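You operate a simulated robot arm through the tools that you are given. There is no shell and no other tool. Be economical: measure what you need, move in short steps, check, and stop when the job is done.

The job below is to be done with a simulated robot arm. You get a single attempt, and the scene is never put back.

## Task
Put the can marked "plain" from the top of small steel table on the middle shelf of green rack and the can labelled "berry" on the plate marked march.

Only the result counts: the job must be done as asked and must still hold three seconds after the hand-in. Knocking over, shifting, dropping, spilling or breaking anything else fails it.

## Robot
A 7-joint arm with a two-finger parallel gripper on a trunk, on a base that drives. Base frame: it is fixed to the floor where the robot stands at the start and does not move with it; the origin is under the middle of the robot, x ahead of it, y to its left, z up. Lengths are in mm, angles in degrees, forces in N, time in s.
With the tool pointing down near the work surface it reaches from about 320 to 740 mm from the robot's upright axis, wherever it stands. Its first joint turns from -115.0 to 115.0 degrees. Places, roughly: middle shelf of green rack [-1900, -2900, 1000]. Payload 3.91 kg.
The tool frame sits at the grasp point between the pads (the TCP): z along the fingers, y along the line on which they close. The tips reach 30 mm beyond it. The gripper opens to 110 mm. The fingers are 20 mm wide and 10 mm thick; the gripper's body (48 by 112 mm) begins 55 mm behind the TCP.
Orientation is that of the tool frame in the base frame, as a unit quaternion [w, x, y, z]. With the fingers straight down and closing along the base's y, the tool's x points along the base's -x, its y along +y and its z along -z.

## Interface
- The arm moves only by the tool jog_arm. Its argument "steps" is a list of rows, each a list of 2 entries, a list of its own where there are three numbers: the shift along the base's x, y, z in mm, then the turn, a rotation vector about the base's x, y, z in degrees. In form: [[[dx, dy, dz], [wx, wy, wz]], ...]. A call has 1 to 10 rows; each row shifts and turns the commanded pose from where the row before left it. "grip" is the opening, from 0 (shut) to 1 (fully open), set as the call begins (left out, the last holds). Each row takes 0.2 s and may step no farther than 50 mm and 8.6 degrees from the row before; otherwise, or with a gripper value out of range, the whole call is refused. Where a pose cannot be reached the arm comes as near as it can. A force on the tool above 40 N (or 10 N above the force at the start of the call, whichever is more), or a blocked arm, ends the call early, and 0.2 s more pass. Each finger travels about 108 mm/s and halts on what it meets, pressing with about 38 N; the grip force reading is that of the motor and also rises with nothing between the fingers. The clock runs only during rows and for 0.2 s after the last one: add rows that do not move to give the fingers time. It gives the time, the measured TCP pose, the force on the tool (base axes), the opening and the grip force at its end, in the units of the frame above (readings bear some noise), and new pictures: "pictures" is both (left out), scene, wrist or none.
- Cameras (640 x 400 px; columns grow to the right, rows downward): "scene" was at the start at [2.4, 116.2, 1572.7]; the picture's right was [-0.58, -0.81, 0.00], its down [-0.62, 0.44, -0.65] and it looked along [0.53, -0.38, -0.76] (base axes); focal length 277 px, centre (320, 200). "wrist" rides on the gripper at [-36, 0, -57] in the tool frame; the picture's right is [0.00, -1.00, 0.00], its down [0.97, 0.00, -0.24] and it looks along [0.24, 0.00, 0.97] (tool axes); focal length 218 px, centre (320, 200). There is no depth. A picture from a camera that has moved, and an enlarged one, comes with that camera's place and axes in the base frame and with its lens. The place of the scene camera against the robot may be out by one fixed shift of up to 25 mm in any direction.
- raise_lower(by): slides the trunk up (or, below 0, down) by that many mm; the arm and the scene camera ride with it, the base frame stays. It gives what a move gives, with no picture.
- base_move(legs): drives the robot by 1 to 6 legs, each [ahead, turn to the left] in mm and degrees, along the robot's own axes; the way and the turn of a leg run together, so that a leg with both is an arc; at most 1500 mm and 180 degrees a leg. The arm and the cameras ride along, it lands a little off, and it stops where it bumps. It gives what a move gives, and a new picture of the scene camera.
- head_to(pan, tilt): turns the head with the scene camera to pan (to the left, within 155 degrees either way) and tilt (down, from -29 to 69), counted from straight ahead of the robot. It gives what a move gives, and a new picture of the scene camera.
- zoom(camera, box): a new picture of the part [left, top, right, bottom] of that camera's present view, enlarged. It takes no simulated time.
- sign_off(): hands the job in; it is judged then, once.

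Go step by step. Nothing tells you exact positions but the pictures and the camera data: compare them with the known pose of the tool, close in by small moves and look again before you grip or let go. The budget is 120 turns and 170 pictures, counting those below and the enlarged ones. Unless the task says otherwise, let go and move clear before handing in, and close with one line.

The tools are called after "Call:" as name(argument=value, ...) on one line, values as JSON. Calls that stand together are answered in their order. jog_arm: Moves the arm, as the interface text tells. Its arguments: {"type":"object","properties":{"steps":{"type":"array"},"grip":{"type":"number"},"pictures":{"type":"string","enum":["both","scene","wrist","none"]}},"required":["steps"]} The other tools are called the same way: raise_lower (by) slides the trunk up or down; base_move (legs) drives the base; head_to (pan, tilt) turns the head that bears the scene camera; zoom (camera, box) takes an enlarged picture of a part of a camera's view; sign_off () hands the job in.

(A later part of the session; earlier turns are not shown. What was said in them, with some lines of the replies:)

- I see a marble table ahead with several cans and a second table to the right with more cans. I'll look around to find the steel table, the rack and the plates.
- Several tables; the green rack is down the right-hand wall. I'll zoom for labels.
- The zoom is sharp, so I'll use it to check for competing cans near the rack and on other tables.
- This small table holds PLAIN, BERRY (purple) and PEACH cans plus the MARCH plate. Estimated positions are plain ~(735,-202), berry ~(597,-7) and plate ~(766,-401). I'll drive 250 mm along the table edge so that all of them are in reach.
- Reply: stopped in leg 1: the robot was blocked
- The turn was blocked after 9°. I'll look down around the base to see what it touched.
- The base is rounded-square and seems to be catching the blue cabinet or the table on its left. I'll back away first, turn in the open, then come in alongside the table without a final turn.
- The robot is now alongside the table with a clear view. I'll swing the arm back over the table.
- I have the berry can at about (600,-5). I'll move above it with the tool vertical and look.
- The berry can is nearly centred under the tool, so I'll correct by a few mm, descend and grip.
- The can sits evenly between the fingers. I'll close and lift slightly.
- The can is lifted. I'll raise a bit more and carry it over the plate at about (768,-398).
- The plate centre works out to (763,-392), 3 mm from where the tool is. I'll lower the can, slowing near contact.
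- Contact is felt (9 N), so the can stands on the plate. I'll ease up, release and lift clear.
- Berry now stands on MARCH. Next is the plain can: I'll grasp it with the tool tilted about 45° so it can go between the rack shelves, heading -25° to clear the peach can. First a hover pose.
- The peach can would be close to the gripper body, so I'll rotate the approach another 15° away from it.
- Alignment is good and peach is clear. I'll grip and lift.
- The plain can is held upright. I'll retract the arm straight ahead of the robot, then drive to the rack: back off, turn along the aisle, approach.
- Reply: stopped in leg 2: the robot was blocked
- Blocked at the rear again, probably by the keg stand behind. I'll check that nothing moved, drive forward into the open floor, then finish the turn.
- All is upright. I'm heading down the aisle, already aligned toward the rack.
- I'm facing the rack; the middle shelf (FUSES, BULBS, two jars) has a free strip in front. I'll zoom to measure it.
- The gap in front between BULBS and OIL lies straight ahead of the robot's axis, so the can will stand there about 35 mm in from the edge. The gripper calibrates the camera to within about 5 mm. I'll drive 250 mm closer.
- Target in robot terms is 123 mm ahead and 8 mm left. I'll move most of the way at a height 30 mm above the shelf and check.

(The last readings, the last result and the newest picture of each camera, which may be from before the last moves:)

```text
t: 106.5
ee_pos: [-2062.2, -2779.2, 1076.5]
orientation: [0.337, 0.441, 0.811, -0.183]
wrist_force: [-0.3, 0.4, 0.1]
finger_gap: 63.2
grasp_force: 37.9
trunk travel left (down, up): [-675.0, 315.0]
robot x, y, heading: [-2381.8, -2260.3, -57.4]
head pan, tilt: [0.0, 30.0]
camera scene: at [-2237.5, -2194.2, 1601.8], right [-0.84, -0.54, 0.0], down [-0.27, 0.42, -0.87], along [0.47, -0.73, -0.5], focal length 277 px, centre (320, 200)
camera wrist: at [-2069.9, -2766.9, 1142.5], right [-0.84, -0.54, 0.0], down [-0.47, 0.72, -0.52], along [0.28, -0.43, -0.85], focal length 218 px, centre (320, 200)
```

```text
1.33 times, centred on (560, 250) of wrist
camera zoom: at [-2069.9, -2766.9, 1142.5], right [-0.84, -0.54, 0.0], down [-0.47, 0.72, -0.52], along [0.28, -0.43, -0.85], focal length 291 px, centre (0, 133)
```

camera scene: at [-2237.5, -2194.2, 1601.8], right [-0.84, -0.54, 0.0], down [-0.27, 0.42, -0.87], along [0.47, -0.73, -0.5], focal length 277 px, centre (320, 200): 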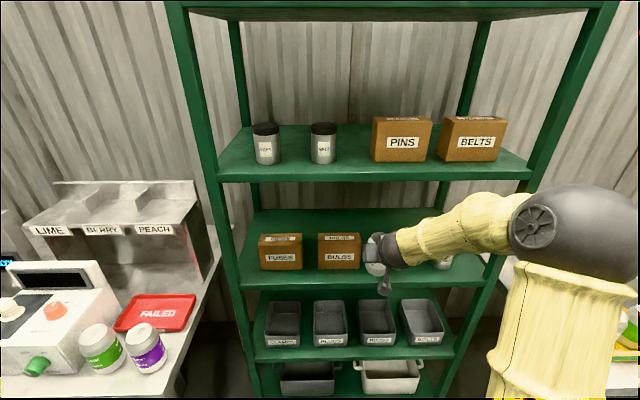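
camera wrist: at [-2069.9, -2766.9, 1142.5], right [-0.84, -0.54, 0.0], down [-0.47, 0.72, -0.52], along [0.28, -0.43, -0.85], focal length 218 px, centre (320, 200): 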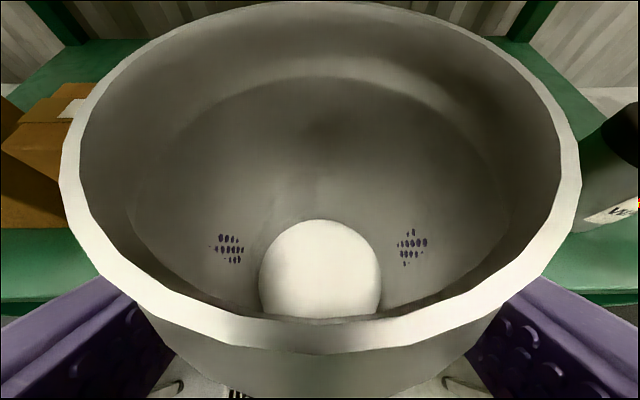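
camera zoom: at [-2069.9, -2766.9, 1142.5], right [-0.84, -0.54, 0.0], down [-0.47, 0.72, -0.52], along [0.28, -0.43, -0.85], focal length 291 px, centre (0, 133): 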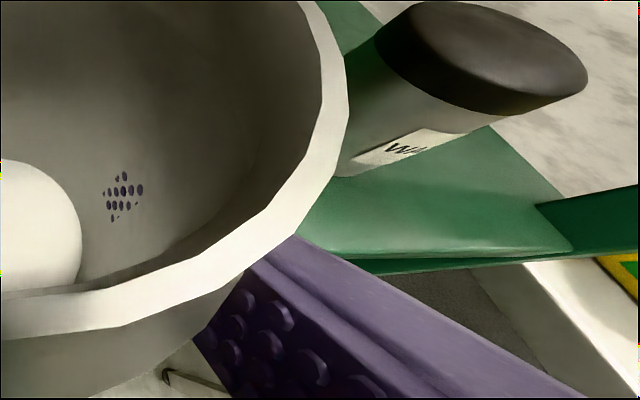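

The two cameras agree best if the shelf is at about z=980, i.e. lower and farther in than I assumed. I'll lower a little more and re-measure before going in.

Call:
jog_arm(steps=[[[4.3, -13.7, 0], [0, 0, 0]], [[0, 0, -5], [0, 0, 0]], [[0, 0, -5], [0, 0, 0]], [[0, 0, 0], [0, 0, 0]]], pictures="none")

Call:
zoom(camera="wrist", box=[0, 100, 240, 400])

Call:
zoom(camera="scene", box=[340, 230, 420, 290])

```text
t: 107.5
ee_pos: [-2058.9, -2793.3, 1067.4]
orientation: [0.338, 0.441, 0.811, -0.183]
wrist_force: [-0.5, -0.3, -0.2]
finger_gap: 63.5
grasp_force: 38.3
trunk travel left (down, up): [-675.0, 315.0]
robot x, y, heading: [-2380.2, -2258.1, -57.7]
head pan, tilt: [0.0, 30.0]
```

```text
1.33 times, centred on (120, 250) of wrist
camera zoom: at [-2066.2, -2780.5, 1132.9], right [-0.84, -0.54, 0.0], down [-0.47, 0.72, -0.52], along [0.28, -0.43, -0.86], focal length 291 px, centre (587, 133)
```

zoom: 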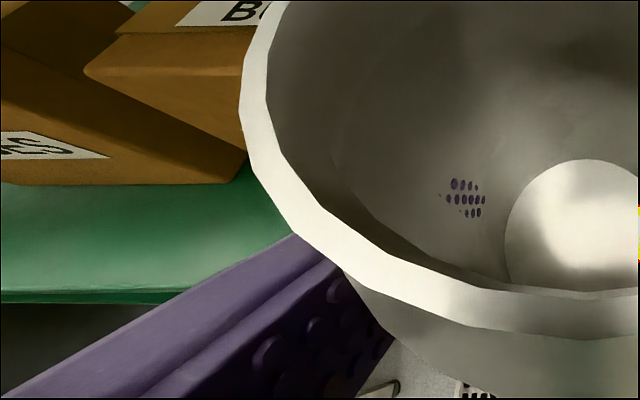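

```text
6.67 times, centred on (380, 260) of scene
camera zoom: at [-2237.5, -2194.2, 1601.8], right [-0.84, -0.54, 0.0], down [-0.27, 0.42, -0.87], along [0.47, -0.73, -0.5], focal length 1844 px, centre (-80, -200)
```

zoom: 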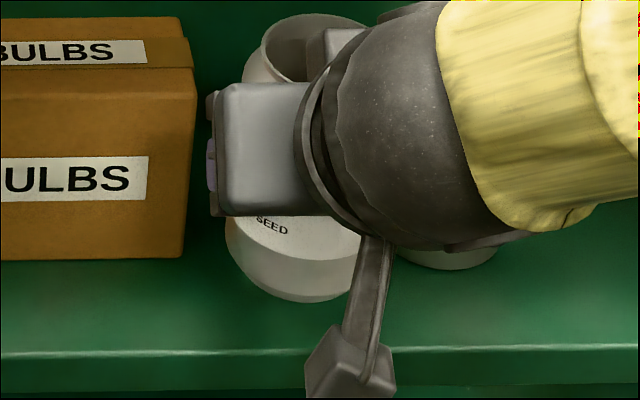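

Both views now agree: shelf z≈981, box front 36 mm ahead of the can axis and shelf edge about 19 mm behind it. I'll go 10 mm further in, 3 mm left, then lower.

Call:
jog_arm(steps=[[[7.9, -6.8, 0], [0, 0, 0]], [[0, 0, -5], [0, 0, 0]], [[0, 0, -5], [0, 0, 0]], [[0, 0, -4], [0, 0, 0]], [[0, 0, 0], [0, 0, 0]]], pictures="none")

Call:
zoom(camera="scene", box=[340, 230, 420, 290])

Call:
zoom(camera="wrist", box=[0, 0, 640, 400])

```text
t: 108.7
ee_pos: [-2049.6, -2799.9, 1051.7]
orientation: [0.337, 0.442, 0.811, -0.183]
wrist_force: [-0.1, -0.6, -0.4]
finger_gap: 63.4
grasp_force: 38.5
trunk travel left (down, up): [-675.0, 315.0]
robot x, y, heading: [-2382.0, -2258.2, -57.3]
head pan, tilt: [0.0, 30.0]
```

```text
6.67 times, centred on (380, 260) of scene
camera zoom: at [-2237.5, -2194.2, 1601.8], right [-0.84, -0.54, 0.0], down [-0.27, 0.42, -0.87], along [0.47, -0.73, -0.5], focal length 1844 px, centre (-80, -200)
```

zoom: 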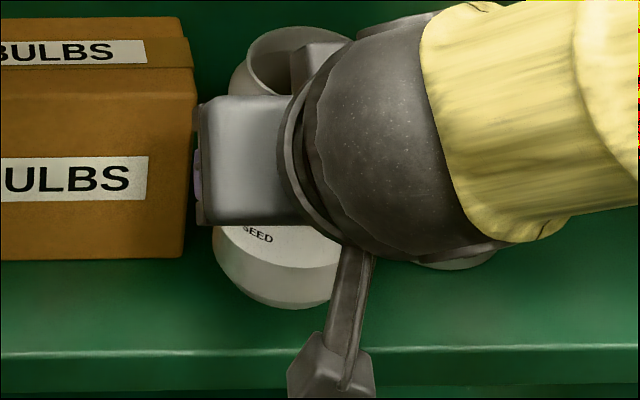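

```text
1.00 times, centred on (320, 200) of wrist
camera zoom: at [-2058.0, -2787.8, 1118.3], right [-0.84, -0.54, 0.0], down [-0.47, 0.72, -0.52], along [0.28, -0.43, -0.86], focal length 218 px, centre (320, 200)
```

zoom: 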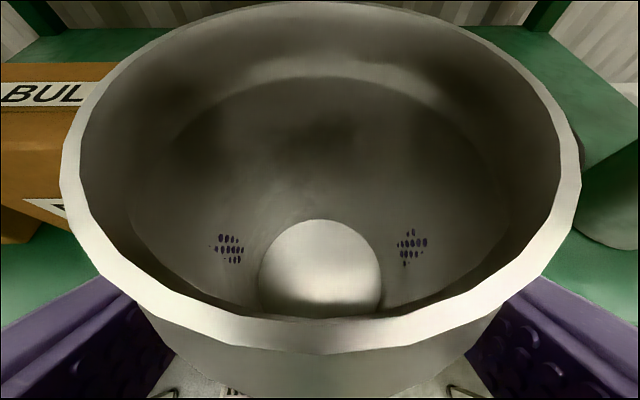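

Call:
jog_arm(steps=[[[0, 0, -3], [0, 0, 0]], [[0, 0, -2], [0, 0, 0]], [[0, 0, 0], [0, 0, 0]]], pictures="none")

Call:
jog_arm(steps=[[[0, 0, -2], [0, 0, 0]], [[0, 0, 0], [0, 0, 0]]], pictures="none")

Call:
jog_arm(steps=[[[0, 0, -2], [0, 0, 0]], [[0, 0, 0], [0, 0, 0]]], pictures="none")

Call:
zoom(camera="scene", box=[340, 230, 420, 290])

```text
t: 109.5
ee_pos: [-2050.2, -2798.3, 1046.7]
orientation: [0.338, 0.441, 0.812, -0.181]
wrist_force: [0.2, 0.1, -0.2]
finger_gap: 63.4
grasp_force: 38.4
trunk travel left (down, up): [-675.0, 315.0]
robot x, y, heading: [-2379.4, -2260.3, -57.5]
head pan, tilt: [0.0, 30.0]
```

```text
t: 110.1
ee_pos: [-2050.0, -2798.0, 1045.1]
orientation: [0.338, 0.44, 0.812, -0.182]
wrist_force: [0.1, 0.2, -0.3]
finger_gap: 63.4
grasp_force: 38.8
trunk travel left (down, up): [-675.0, 315.0]
robot x, y, heading: [-2382.9, -2258.3, -57.5]
head pan, tilt: [0.0, 30.0]
```

```text
t: 110.7
ee_pos: [-2049.6, -2798.3, 1043.2]
orientation: [0.338, 0.441, 0.811, -0.183]
wrist_force: [1.0, 0.4, -0.4]
finger_gap: 63.5
grasp_force: 37.7
trunk travel left (down, up): [-675.0, 315.0]
robot x, y, heading: [-2382.8, -2259.8, -57.4]
head pan, tilt: [0.0, 30.0]
```

```text
6.67 times, centred on (380, 260) of scene
camera zoom: at [-2237.5, -2194.2, 1601.8], right [-0.84, -0.54, 0.0], down [-0.27, 0.42, -0.87], along [0.47, -0.73, -0.5], focal length 1844 px, centre (-80, -200)
```

zoom: 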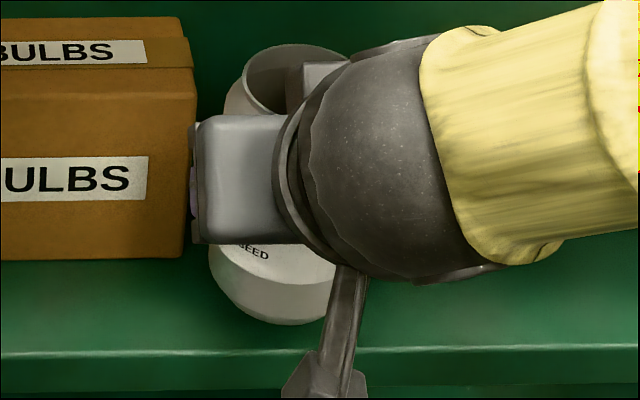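

Call:
jog_arm(steps=[[[0, 0, -2], [0, 0, 0]], [[0, 0, 0], [0, 0, 0]]], pictures="none")

Call:
jog_arm(steps=[[[0, 0, -2], [0, 0, 0]], [[0, 0, 0], [0, 0, 0]]], pictures="none")

Call:
jog_arm(steps=[[[0, 0, -2], [0, 0, 0]], [[0, 0, 0], [0, 0, 0]]], pictures="none")

Call:
zoom(camera="scene", box=[340, 230, 420, 290])

```text
t: 111.3
ee_pos: [-2050.1, -2798.9, 1039.7]
orientation: [0.338, 0.44, 0.812, -0.182]
wrist_force: [-0.5, -0.2, -0.4]
finger_gap: 63.4
grasp_force: 38.3
trunk travel left (down, up): [-675.0, 315.0]
robot x, y, heading: [-2384.8, -2259.5, -57.3]
head pan, tilt: [0.0, 30.0]
```

```text
t: 111.9
ee_pos: [-2050.3, -2799.6, 1038.5]
orientation: [0.338, 0.441, 0.811, -0.183]
wrist_force: [-0.6, -1.0, 0.1]
finger_gap: 63.0
grasp_force: 38.0
trunk travel left (down, up): [-675.0, 315.0]
robot x, y, heading: [-2381.9, -2261.9, -57.6]
head pan, tilt: [0.0, 30.0]
```

```text
t: 112.5
ee_pos: [-2050.4, -2798.9, 1036.2]
orientation: [0.337, 0.44, 0.812, -0.181]
wrist_force: [-0.4, -0.3, 0.2]
finger_gap: 63.1
grasp_force: 38.4
trunk travel left (down, up): [-675.0, 315.0]
robot x, y, heading: [-2384.2, -2255.9, -57.2]
head pan, tilt: [0.0, 30.0]
```

```text
6.67 times, centred on (380, 260) of scene
camera zoom: at [-2237.5, -2194.3, 1601.8], right [-0.84, -0.54, 0.0], down [-0.27, 0.42, -0.87], along [0.47, -0.73, -0.5], focal length 1844 px, centre (-80, -200)
```

zoom: 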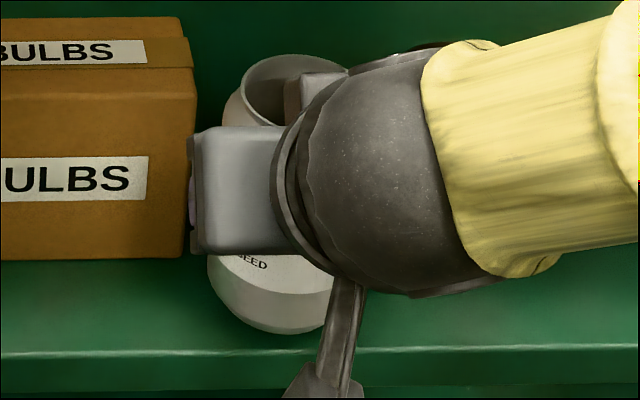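

Call:
jog_arm(steps=[[[0, 0, -2], [0, 0, 0]], [[0, 0, 0], [0, 0, 0]]], pictures="none")

Call:
jog_arm(steps=[[[0, 0, -2], [0, 0, 0]], [[0, 0, 0], [0, 0, 0]]], pictures="none")

Call:
zoom(camera="scene", box=[340, 230, 420, 290])

Call:
zoom(camera="wrist", box=[0, 0, 640, 400])

```text
t: 113.1
ee_pos: [-2051.4, -2800.2, 1034.5]
orientation: [0.337, 0.442, 0.811, -0.183]
wrist_force: [-0.4, 0.7, -0.6]
finger_gap: 63.5
grasp_force: 38.9
trunk travel left (down, up): [-675.0, 315.0]
robot x, y, heading: [-2382.3, -2253.9, -57.3]
head pan, tilt: [0.0, 30.0]
```

```text
t: 113.7
ee_pos: [-2050.4, -2798.2, 1032.2]
orientation: [0.337, 0.441, 0.812, -0.182]
wrist_force: [-0.3, 0.7, -0.2]
finger_gap: 63.6
grasp_force: 37.9
trunk travel left (down, up): [-675.0, 315.0]
robot x, y, heading: [-2385.0, -2257.4, -57.5]
head pan, tilt: [0.0, 30.0]
```

```text
6.67 times, centred on (380, 260) of scene
camera zoom: at [-2237.5, -2194.3, 1601.8], right [-0.84, -0.54, 0.0], down [-0.27, 0.42, -0.87], along [0.47, -0.73, -0.5], focal length 1844 px, centre (-80, -200)
```

zoom: 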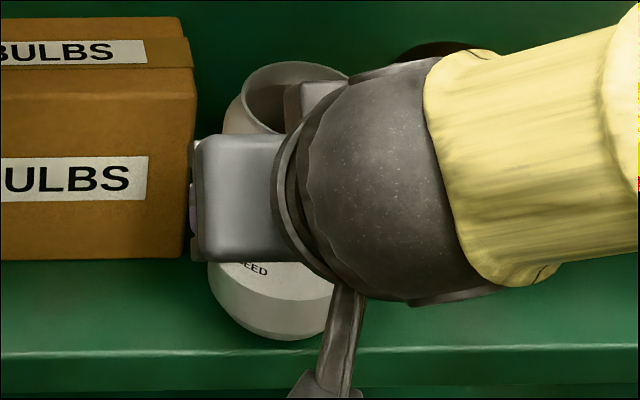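

```text
1.00 times, centred on (320, 200) of wrist
camera zoom: at [-2057.5, -2787.3, 1099.4], right [-0.84, -0.54, 0.0], down [-0.47, 0.72, -0.52], along [0.28, -0.43, -0.86], focal length 218 px, centre (320, 200)
```

zoom: 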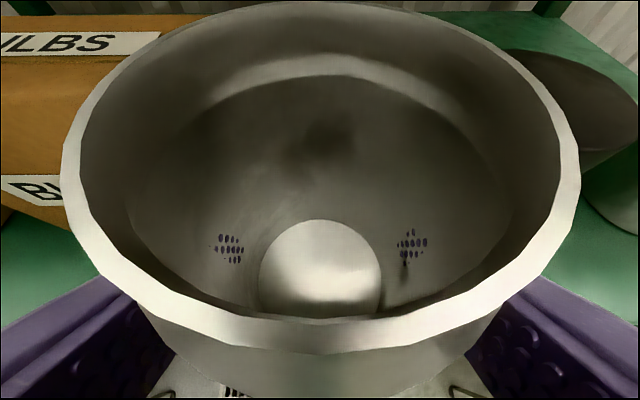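

No contact yet; the shelf is a little lower still, so the can should go about 8 mm further in. I'll shift forward and continue down.

Call:
jog_arm(steps=[[[4.3, -6.7, 0], [0, 0, 0]], [[0, 0, -2], [0, 0, 0]], [[0, 0, 0], [0, 0, 0]]], pictures="none")

Call:
jog_arm(steps=[[[0, 0, -2], [0, 0, 0]], [[0, 0, 0], [0, 0, 0]]], pictures="none")

Call:
jog_arm(steps=[[[0, 0, -2], [0, 0, 0]], [[0, 0, 0], [0, 0, 0]]], pictures="none")

Call:
zoom(camera="scene", box=[340, 230, 420, 290])

```text
t: 114.5
ee_pos: [-2046.1, -2805.2, 1030.7]
orientation: [0.337, 0.441, 0.812, -0.182]
wrist_force: [-0.3, 0.9, -0.5]
finger_gap: 63.6
grasp_force: 38.2
trunk travel left (down, up): [-675.0, 315.0]
robot x, y, heading: [-2383.4, -2259.4, -57.5]
head pan, tilt: [0.0, 30.0]
```

```text
t: 115.1
ee_pos: [-2046.9, -2806.1, 1027.2]
orientation: [0.338, 0.441, 0.812, -0.182]
wrist_force: [1.0, 1.3, 0.0]
finger_gap: 63.2
grasp_force: 38.1
trunk travel left (down, up): [-675.0, 315.0]
robot x, y, heading: [-2380.4, -2261.2, -57.2]
head pan, tilt: [0.0, 30.0]
```

```text
t: 115.7
ee_pos: [-2045.9, -2806.1, 1025.2]
orientation: [0.337, 0.441, 0.812, -0.182]
wrist_force: [0.0, -0.2, 0.2]
finger_gap: 63.4
grasp_force: 38.0
trunk travel left (down, up): [-675.0, 315.0]
robot x, y, heading: [-2382.9, -2256.0, -57.4]
head pan, tilt: [0.0, 30.0]
```

```text
6.67 times, centred on (380, 260) of scene
camera zoom: at [-2237.5, -2194.3, 1601.8], right [-0.84, -0.54, 0.0], down [-0.27, 0.42, -0.87], along [0.47, -0.73, -0.5], focal length 1844 px, centre (-80, -200)
```

zoom: 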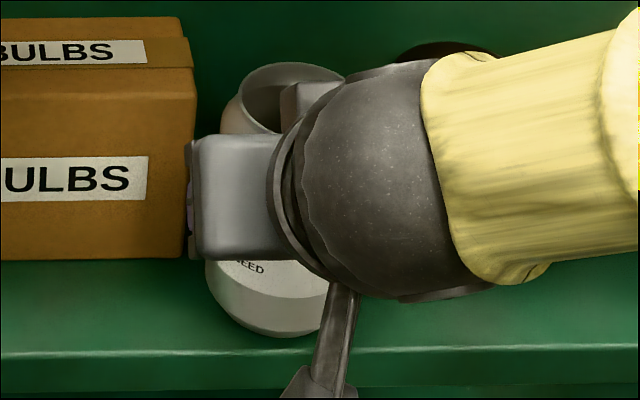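

Call:
jog_arm(steps=[[[-3.4, -2.2, 0], [0, 0, 0]], [[0, 0, -2], [0, 0, 0]], [[0, 0, 0], [0, 0, 0]]], pictures="none")

Call:
jog_arm(steps=[[[0, 0, -2], [0, 0, 0]], [[0, 0, 0], [0, 0, 0]]], pictures="none")

Call:
jog_arm(steps=[[[0, 0, -2], [0, 0, 0]], [[0, 0, 0], [0, 0, 0]]], pictures="none")

Call:
zoom(camera="scene", box=[340, 230, 420, 290])

Call:
zoom(camera="wrist", box=[0, 150, 320, 400])

```text
t: 116.5
ee_pos: [-2049.0, -2808.1, 1024.6]
orientation: [0.338, 0.441, 0.811, -0.183]
wrist_force: [0.7, -0.6, 1.2]
finger_gap: 63.6
grasp_force: 38.2
trunk travel left (down, up): [-675.0, 315.0]
robot x, y, heading: [-2380.1, -2259.2, -57.5]
head pan, tilt: [0.0, 30.0]
```

```text
t: 117.1
ee_pos: [-2049.3, -2807.8, 1024.9]
orientation: [0.339, 0.44, 0.811, -0.183]
wrist_force: [1.6, -1.9, 10.8]
finger_gap: 63.5
grasp_force: 38.0
trunk travel left (down, up): [-675.0, 315.0]
robot x, y, heading: [-2383.5, -2260.3, -57.5]
head pan, tilt: [0.0, 30.0]
```

```text
t: 117.7
ee_pos: [-2049.3, -2808.3, 1022.9]
orientation: [0.34, 0.44, 0.81, -0.185]
wrist_force: [3.4, -5.6, 28.0]
finger_gap: 63.2
grasp_force: 38.0
trunk travel left (down, up): [-675.0, 315.0]
robot x, y, heading: [-2381.3, -2260.7, -57.3]
head pan, tilt: [0.0, 30.0]
```

```text
6.67 times, centred on (380, 260) of scene
camera zoom: at [-2238.9, -2192.3, 1602.2], right [-0.84, -0.54, 0.0], down [-0.27, 0.42, -0.87], along [0.47, -0.73, -0.5], focal length 1844 px, centre (-80, -200)
```

zoom: 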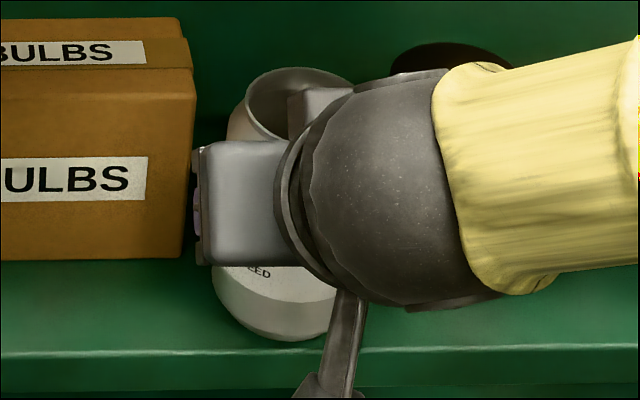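

```text
1.60 times, centred on (160, 275) of wrist
camera zoom: at [-2057.0, -2795.1, 1090.5], right [-0.84, -0.55, 0.0], down [-0.46, 0.71, -0.52], along [0.29, -0.44, -0.85], focal length 349 px, centre (576, 80)
```

zoom: 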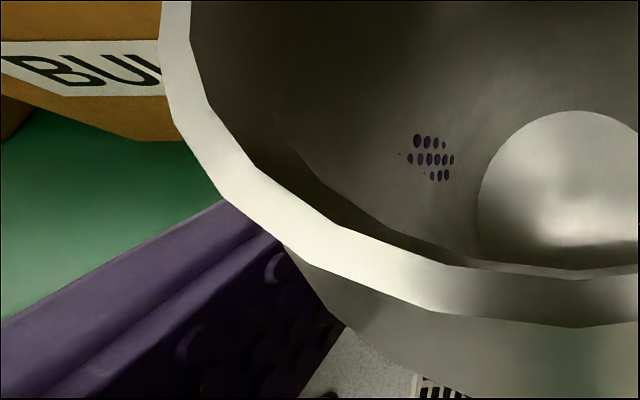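

Contact at TCP z≈1024.5, with the can base inside the shelf edge. I'll ease the pressure off, then open slightly.

Call:
jog_arm(steps=[[[0, 0, 2.8], [0, 0, 0]], [[0, 0, 0], [0, 0, 0]]], pictures="none")

Call:
jog_arm(grip=0.64, steps=[[[0, 0, 0], [0, 0, 0]], [[0, 0, 0], [0, 0, 0]], [[0, 0, 0], [0, 0, 0]]])

Call:
zoom(camera="scene", box=[340, 230, 420, 290])

```text
t: 118.3
ee_pos: [-2049.5, -2807.9, 1024.2]
orientation: [0.338, 0.441, 0.811, -0.183]
wrist_force: [4.1, -4.9, 21.0]
finger_gap: 63.4
grasp_force: 38.4
trunk travel left (down, up): [-675.0, 315.0]
robot x, y, heading: [-2377.1, -2258.0, -57.5]
head pan, tilt: [0.0, 30.0]
```

```text
t: 119.1
ee_pos: [-2049.7, -2807.6, 1022.6]
orientation: [0.337, 0.441, 0.812, -0.182]
wrist_force: [-0.5, -0.1, -0.3]
finger_gap: 70.6
grasp_force: 0.0
trunk travel left (down, up): [-675.0, 315.0]
robot x, y, heading: [-2384.1, -2259.7, -57.7]
head pan, tilt: [0.0, 30.0]
camera scene: at [-2237.6, -2194.2, 1601.8], right [-0.84, -0.54, 0.0], down [-0.27, 0.42, -0.87], along [0.47, -0.73, -0.5], focal length 277 px, centre (320, 200)
camera wrist: at [-2057.0, -2795.7, 1089.7], right [-0.84, -0.54, 0.0], down [-0.47, 0.72, -0.52], along [0.28, -0.43, -0.86], focal length 218 px, centre (320, 200)
```

scene: 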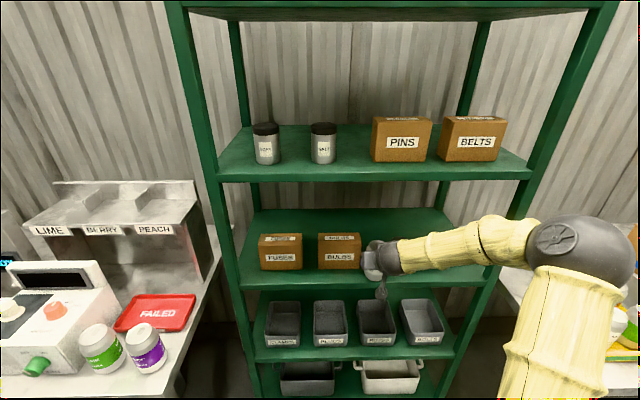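
wrist: 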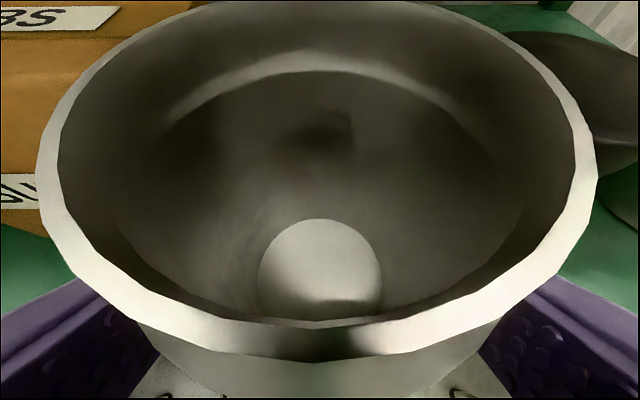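

```text
6.67 times, centred on (380, 260) of scene
camera zoom: at [-2237.6, -2194.2, 1601.8], right [-0.84, -0.54, 0.0], down [-0.27, 0.42, -0.87], along [0.47, -0.73, -0.5], focal length 1844 px, centre (-80, -200)
```

zoom: 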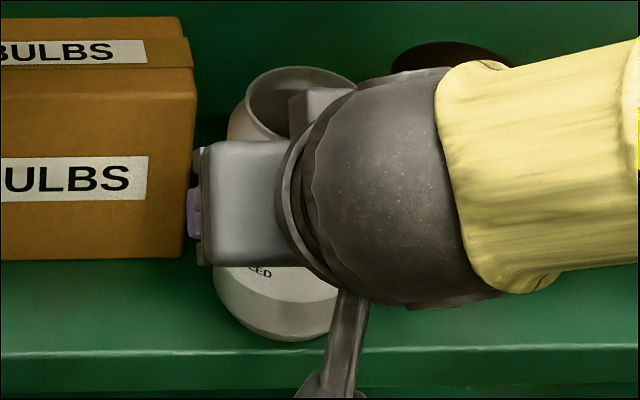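

Released, and the can stands. I'll retreat along the tool axis.

Call:
jog_arm(steps=[[[-5.8, 8.9, 10.6], [0, 0, 0]], [[-7.7, 11.8, 14.1], [0, 0, 0]], [[-7.7, 11.8, 14.1], [0, 0, 0]], [[-7.7, 11.8, 14.1], [0, 0, 0]], [[0, 0, 0], [0, 0, 0]]])

```text
t: 120.3
ee_pos: [-2079.9, -2762.7, 1075.6]
orientation: [0.337, 0.441, 0.812, -0.183]
wrist_force: [0.5, 0.1, 0.6]
finger_gap: 70.3
grasp_force: 0.1
trunk travel left (down, up): [-675.0, 315.0]
robot x, y, heading: [-2380.5, -2258.8, -57.3]
head pan, tilt: [0.0, 30.0]
camera scene: at [-2237.5, -2194.5, 1601.8], right [-0.84, -0.54, 0.0], down [-0.27, 0.42, -0.87], along [0.47, -0.73, -0.5], focal length 277 px, centre (320, 200)
camera wrist: at [-2086.8, -2751.1, 1142.3], right [-0.84, -0.54, 0.0], down [-0.47, 0.72, -0.52], along [0.28, -0.43, -0.86], focal length 218 px, centre (320, 200)
```

scene: 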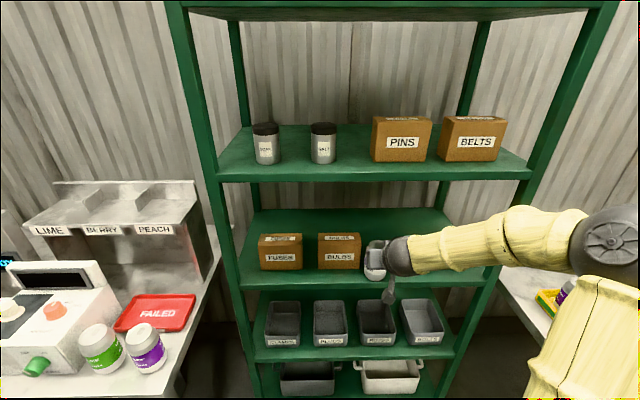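
wrist: 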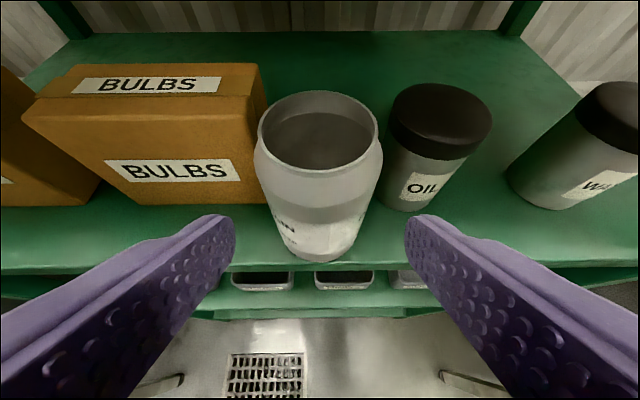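

The can stands upright between BULBS and OIL. I'll back away fully and verify.

Call:
jog_arm(steps=[[[-20, 31, 15], [0, 0, 0]], [[-20, 31, 10], [0, 0, 0]], [[-20, 31, 0], [0, 0, 0]], [[-20, 31, 0], [0, 0, 0]], [[0, 0, 0], [0, 0, 0]]])

Call:
zoom(camera="scene", box=[310, 220, 430, 295])

Call:
zoom(camera="wrist", box=[200, 0, 440, 200])

```text
t: 121.5
ee_pos: [-2157.4, -2639.6, 1100.4]
orientation: [0.337, 0.441, 0.812, -0.181]
wrist_force: [0.0, -0.1, -0.3]
finger_gap: 70.5
grasp_force: 0.1
trunk travel left (down, up): [-675.0, 315.0]
robot x, y, heading: [-2384.9, -2259.1, -57.6]
head pan, tilt: [0.0, 30.0]
camera scene: at [-2237.2, -2194.2, 1601.7], right [-0.84, -0.54, 0.0], down [-0.27, 0.42, -0.87], along [0.47, -0.73, -0.5], focal length 277 px, centre (320, 200)
camera wrist: at [-2165.7, -2626.3, 1166.5], right [-0.84, -0.54, 0.0], down [-0.47, 0.72, -0.52], along [0.28, -0.43, -0.86], focal length 218 px, centre (320, 200)
```

scene: 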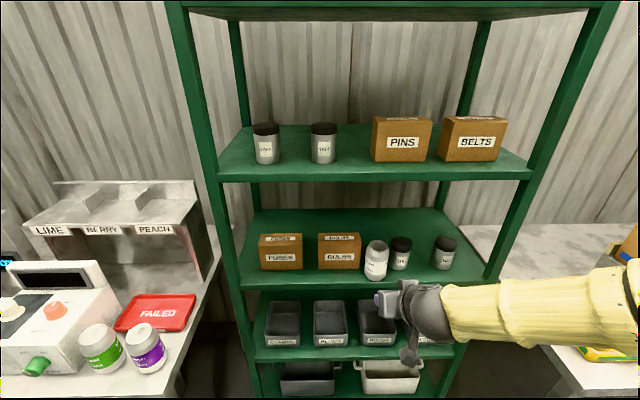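
wrist: 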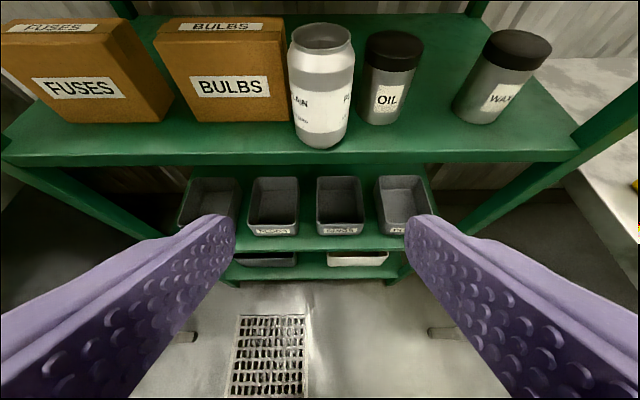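

```text
5.33 times, centred on (370, 258) of scene
camera zoom: at [-2237.2, -2194.2, 1601.7], right [-0.84, -0.54, 0.0], down [-0.27, 0.42, -0.87], along [0.47, -0.73, -0.5], focal length 1475 px, centre (53, -107)
```

zoom: 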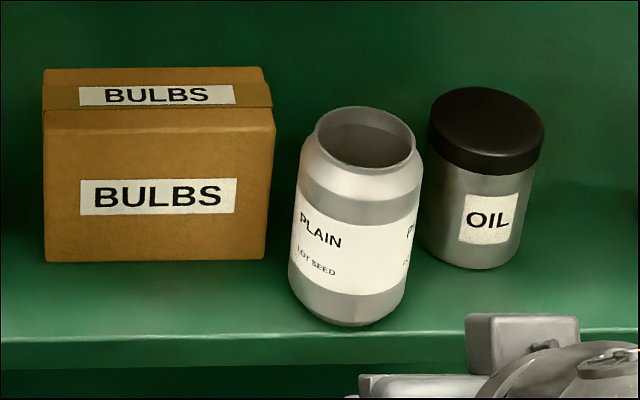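

```text
2.00 times, centred on (320, 100) of wrist
camera zoom: at [-2165.7, -2626.3, 1166.5], right [-0.84, -0.54, 0.0], down [-0.47, 0.72, -0.52], along [0.28, -0.43, -0.86], focal length 436 px, centre (320, 400)
```

zoom: 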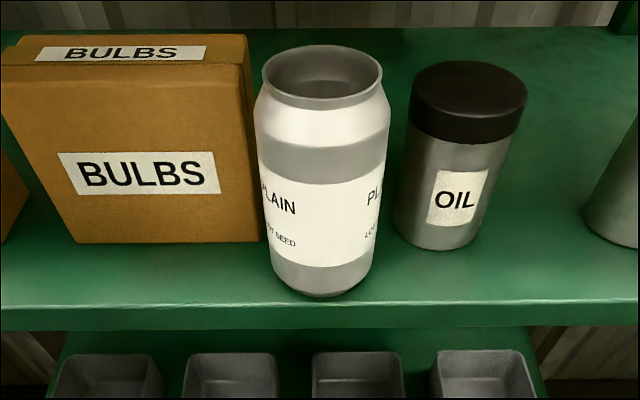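

The PLAIN can stands steady on the middle shelf with nothing else moved, and the BERRY can is on the MARCH plate. The gripper is clear, so I'm handing in.

Call:
sign_off()

```text
The job is handed in.
```

I put the "plain" can from the small table on the green rack's middle shelf and the "berry" can from that table on the plate marked MARCH; other cans marked berry, and one that looks marked plain, stand on other tables, and I left those alone.
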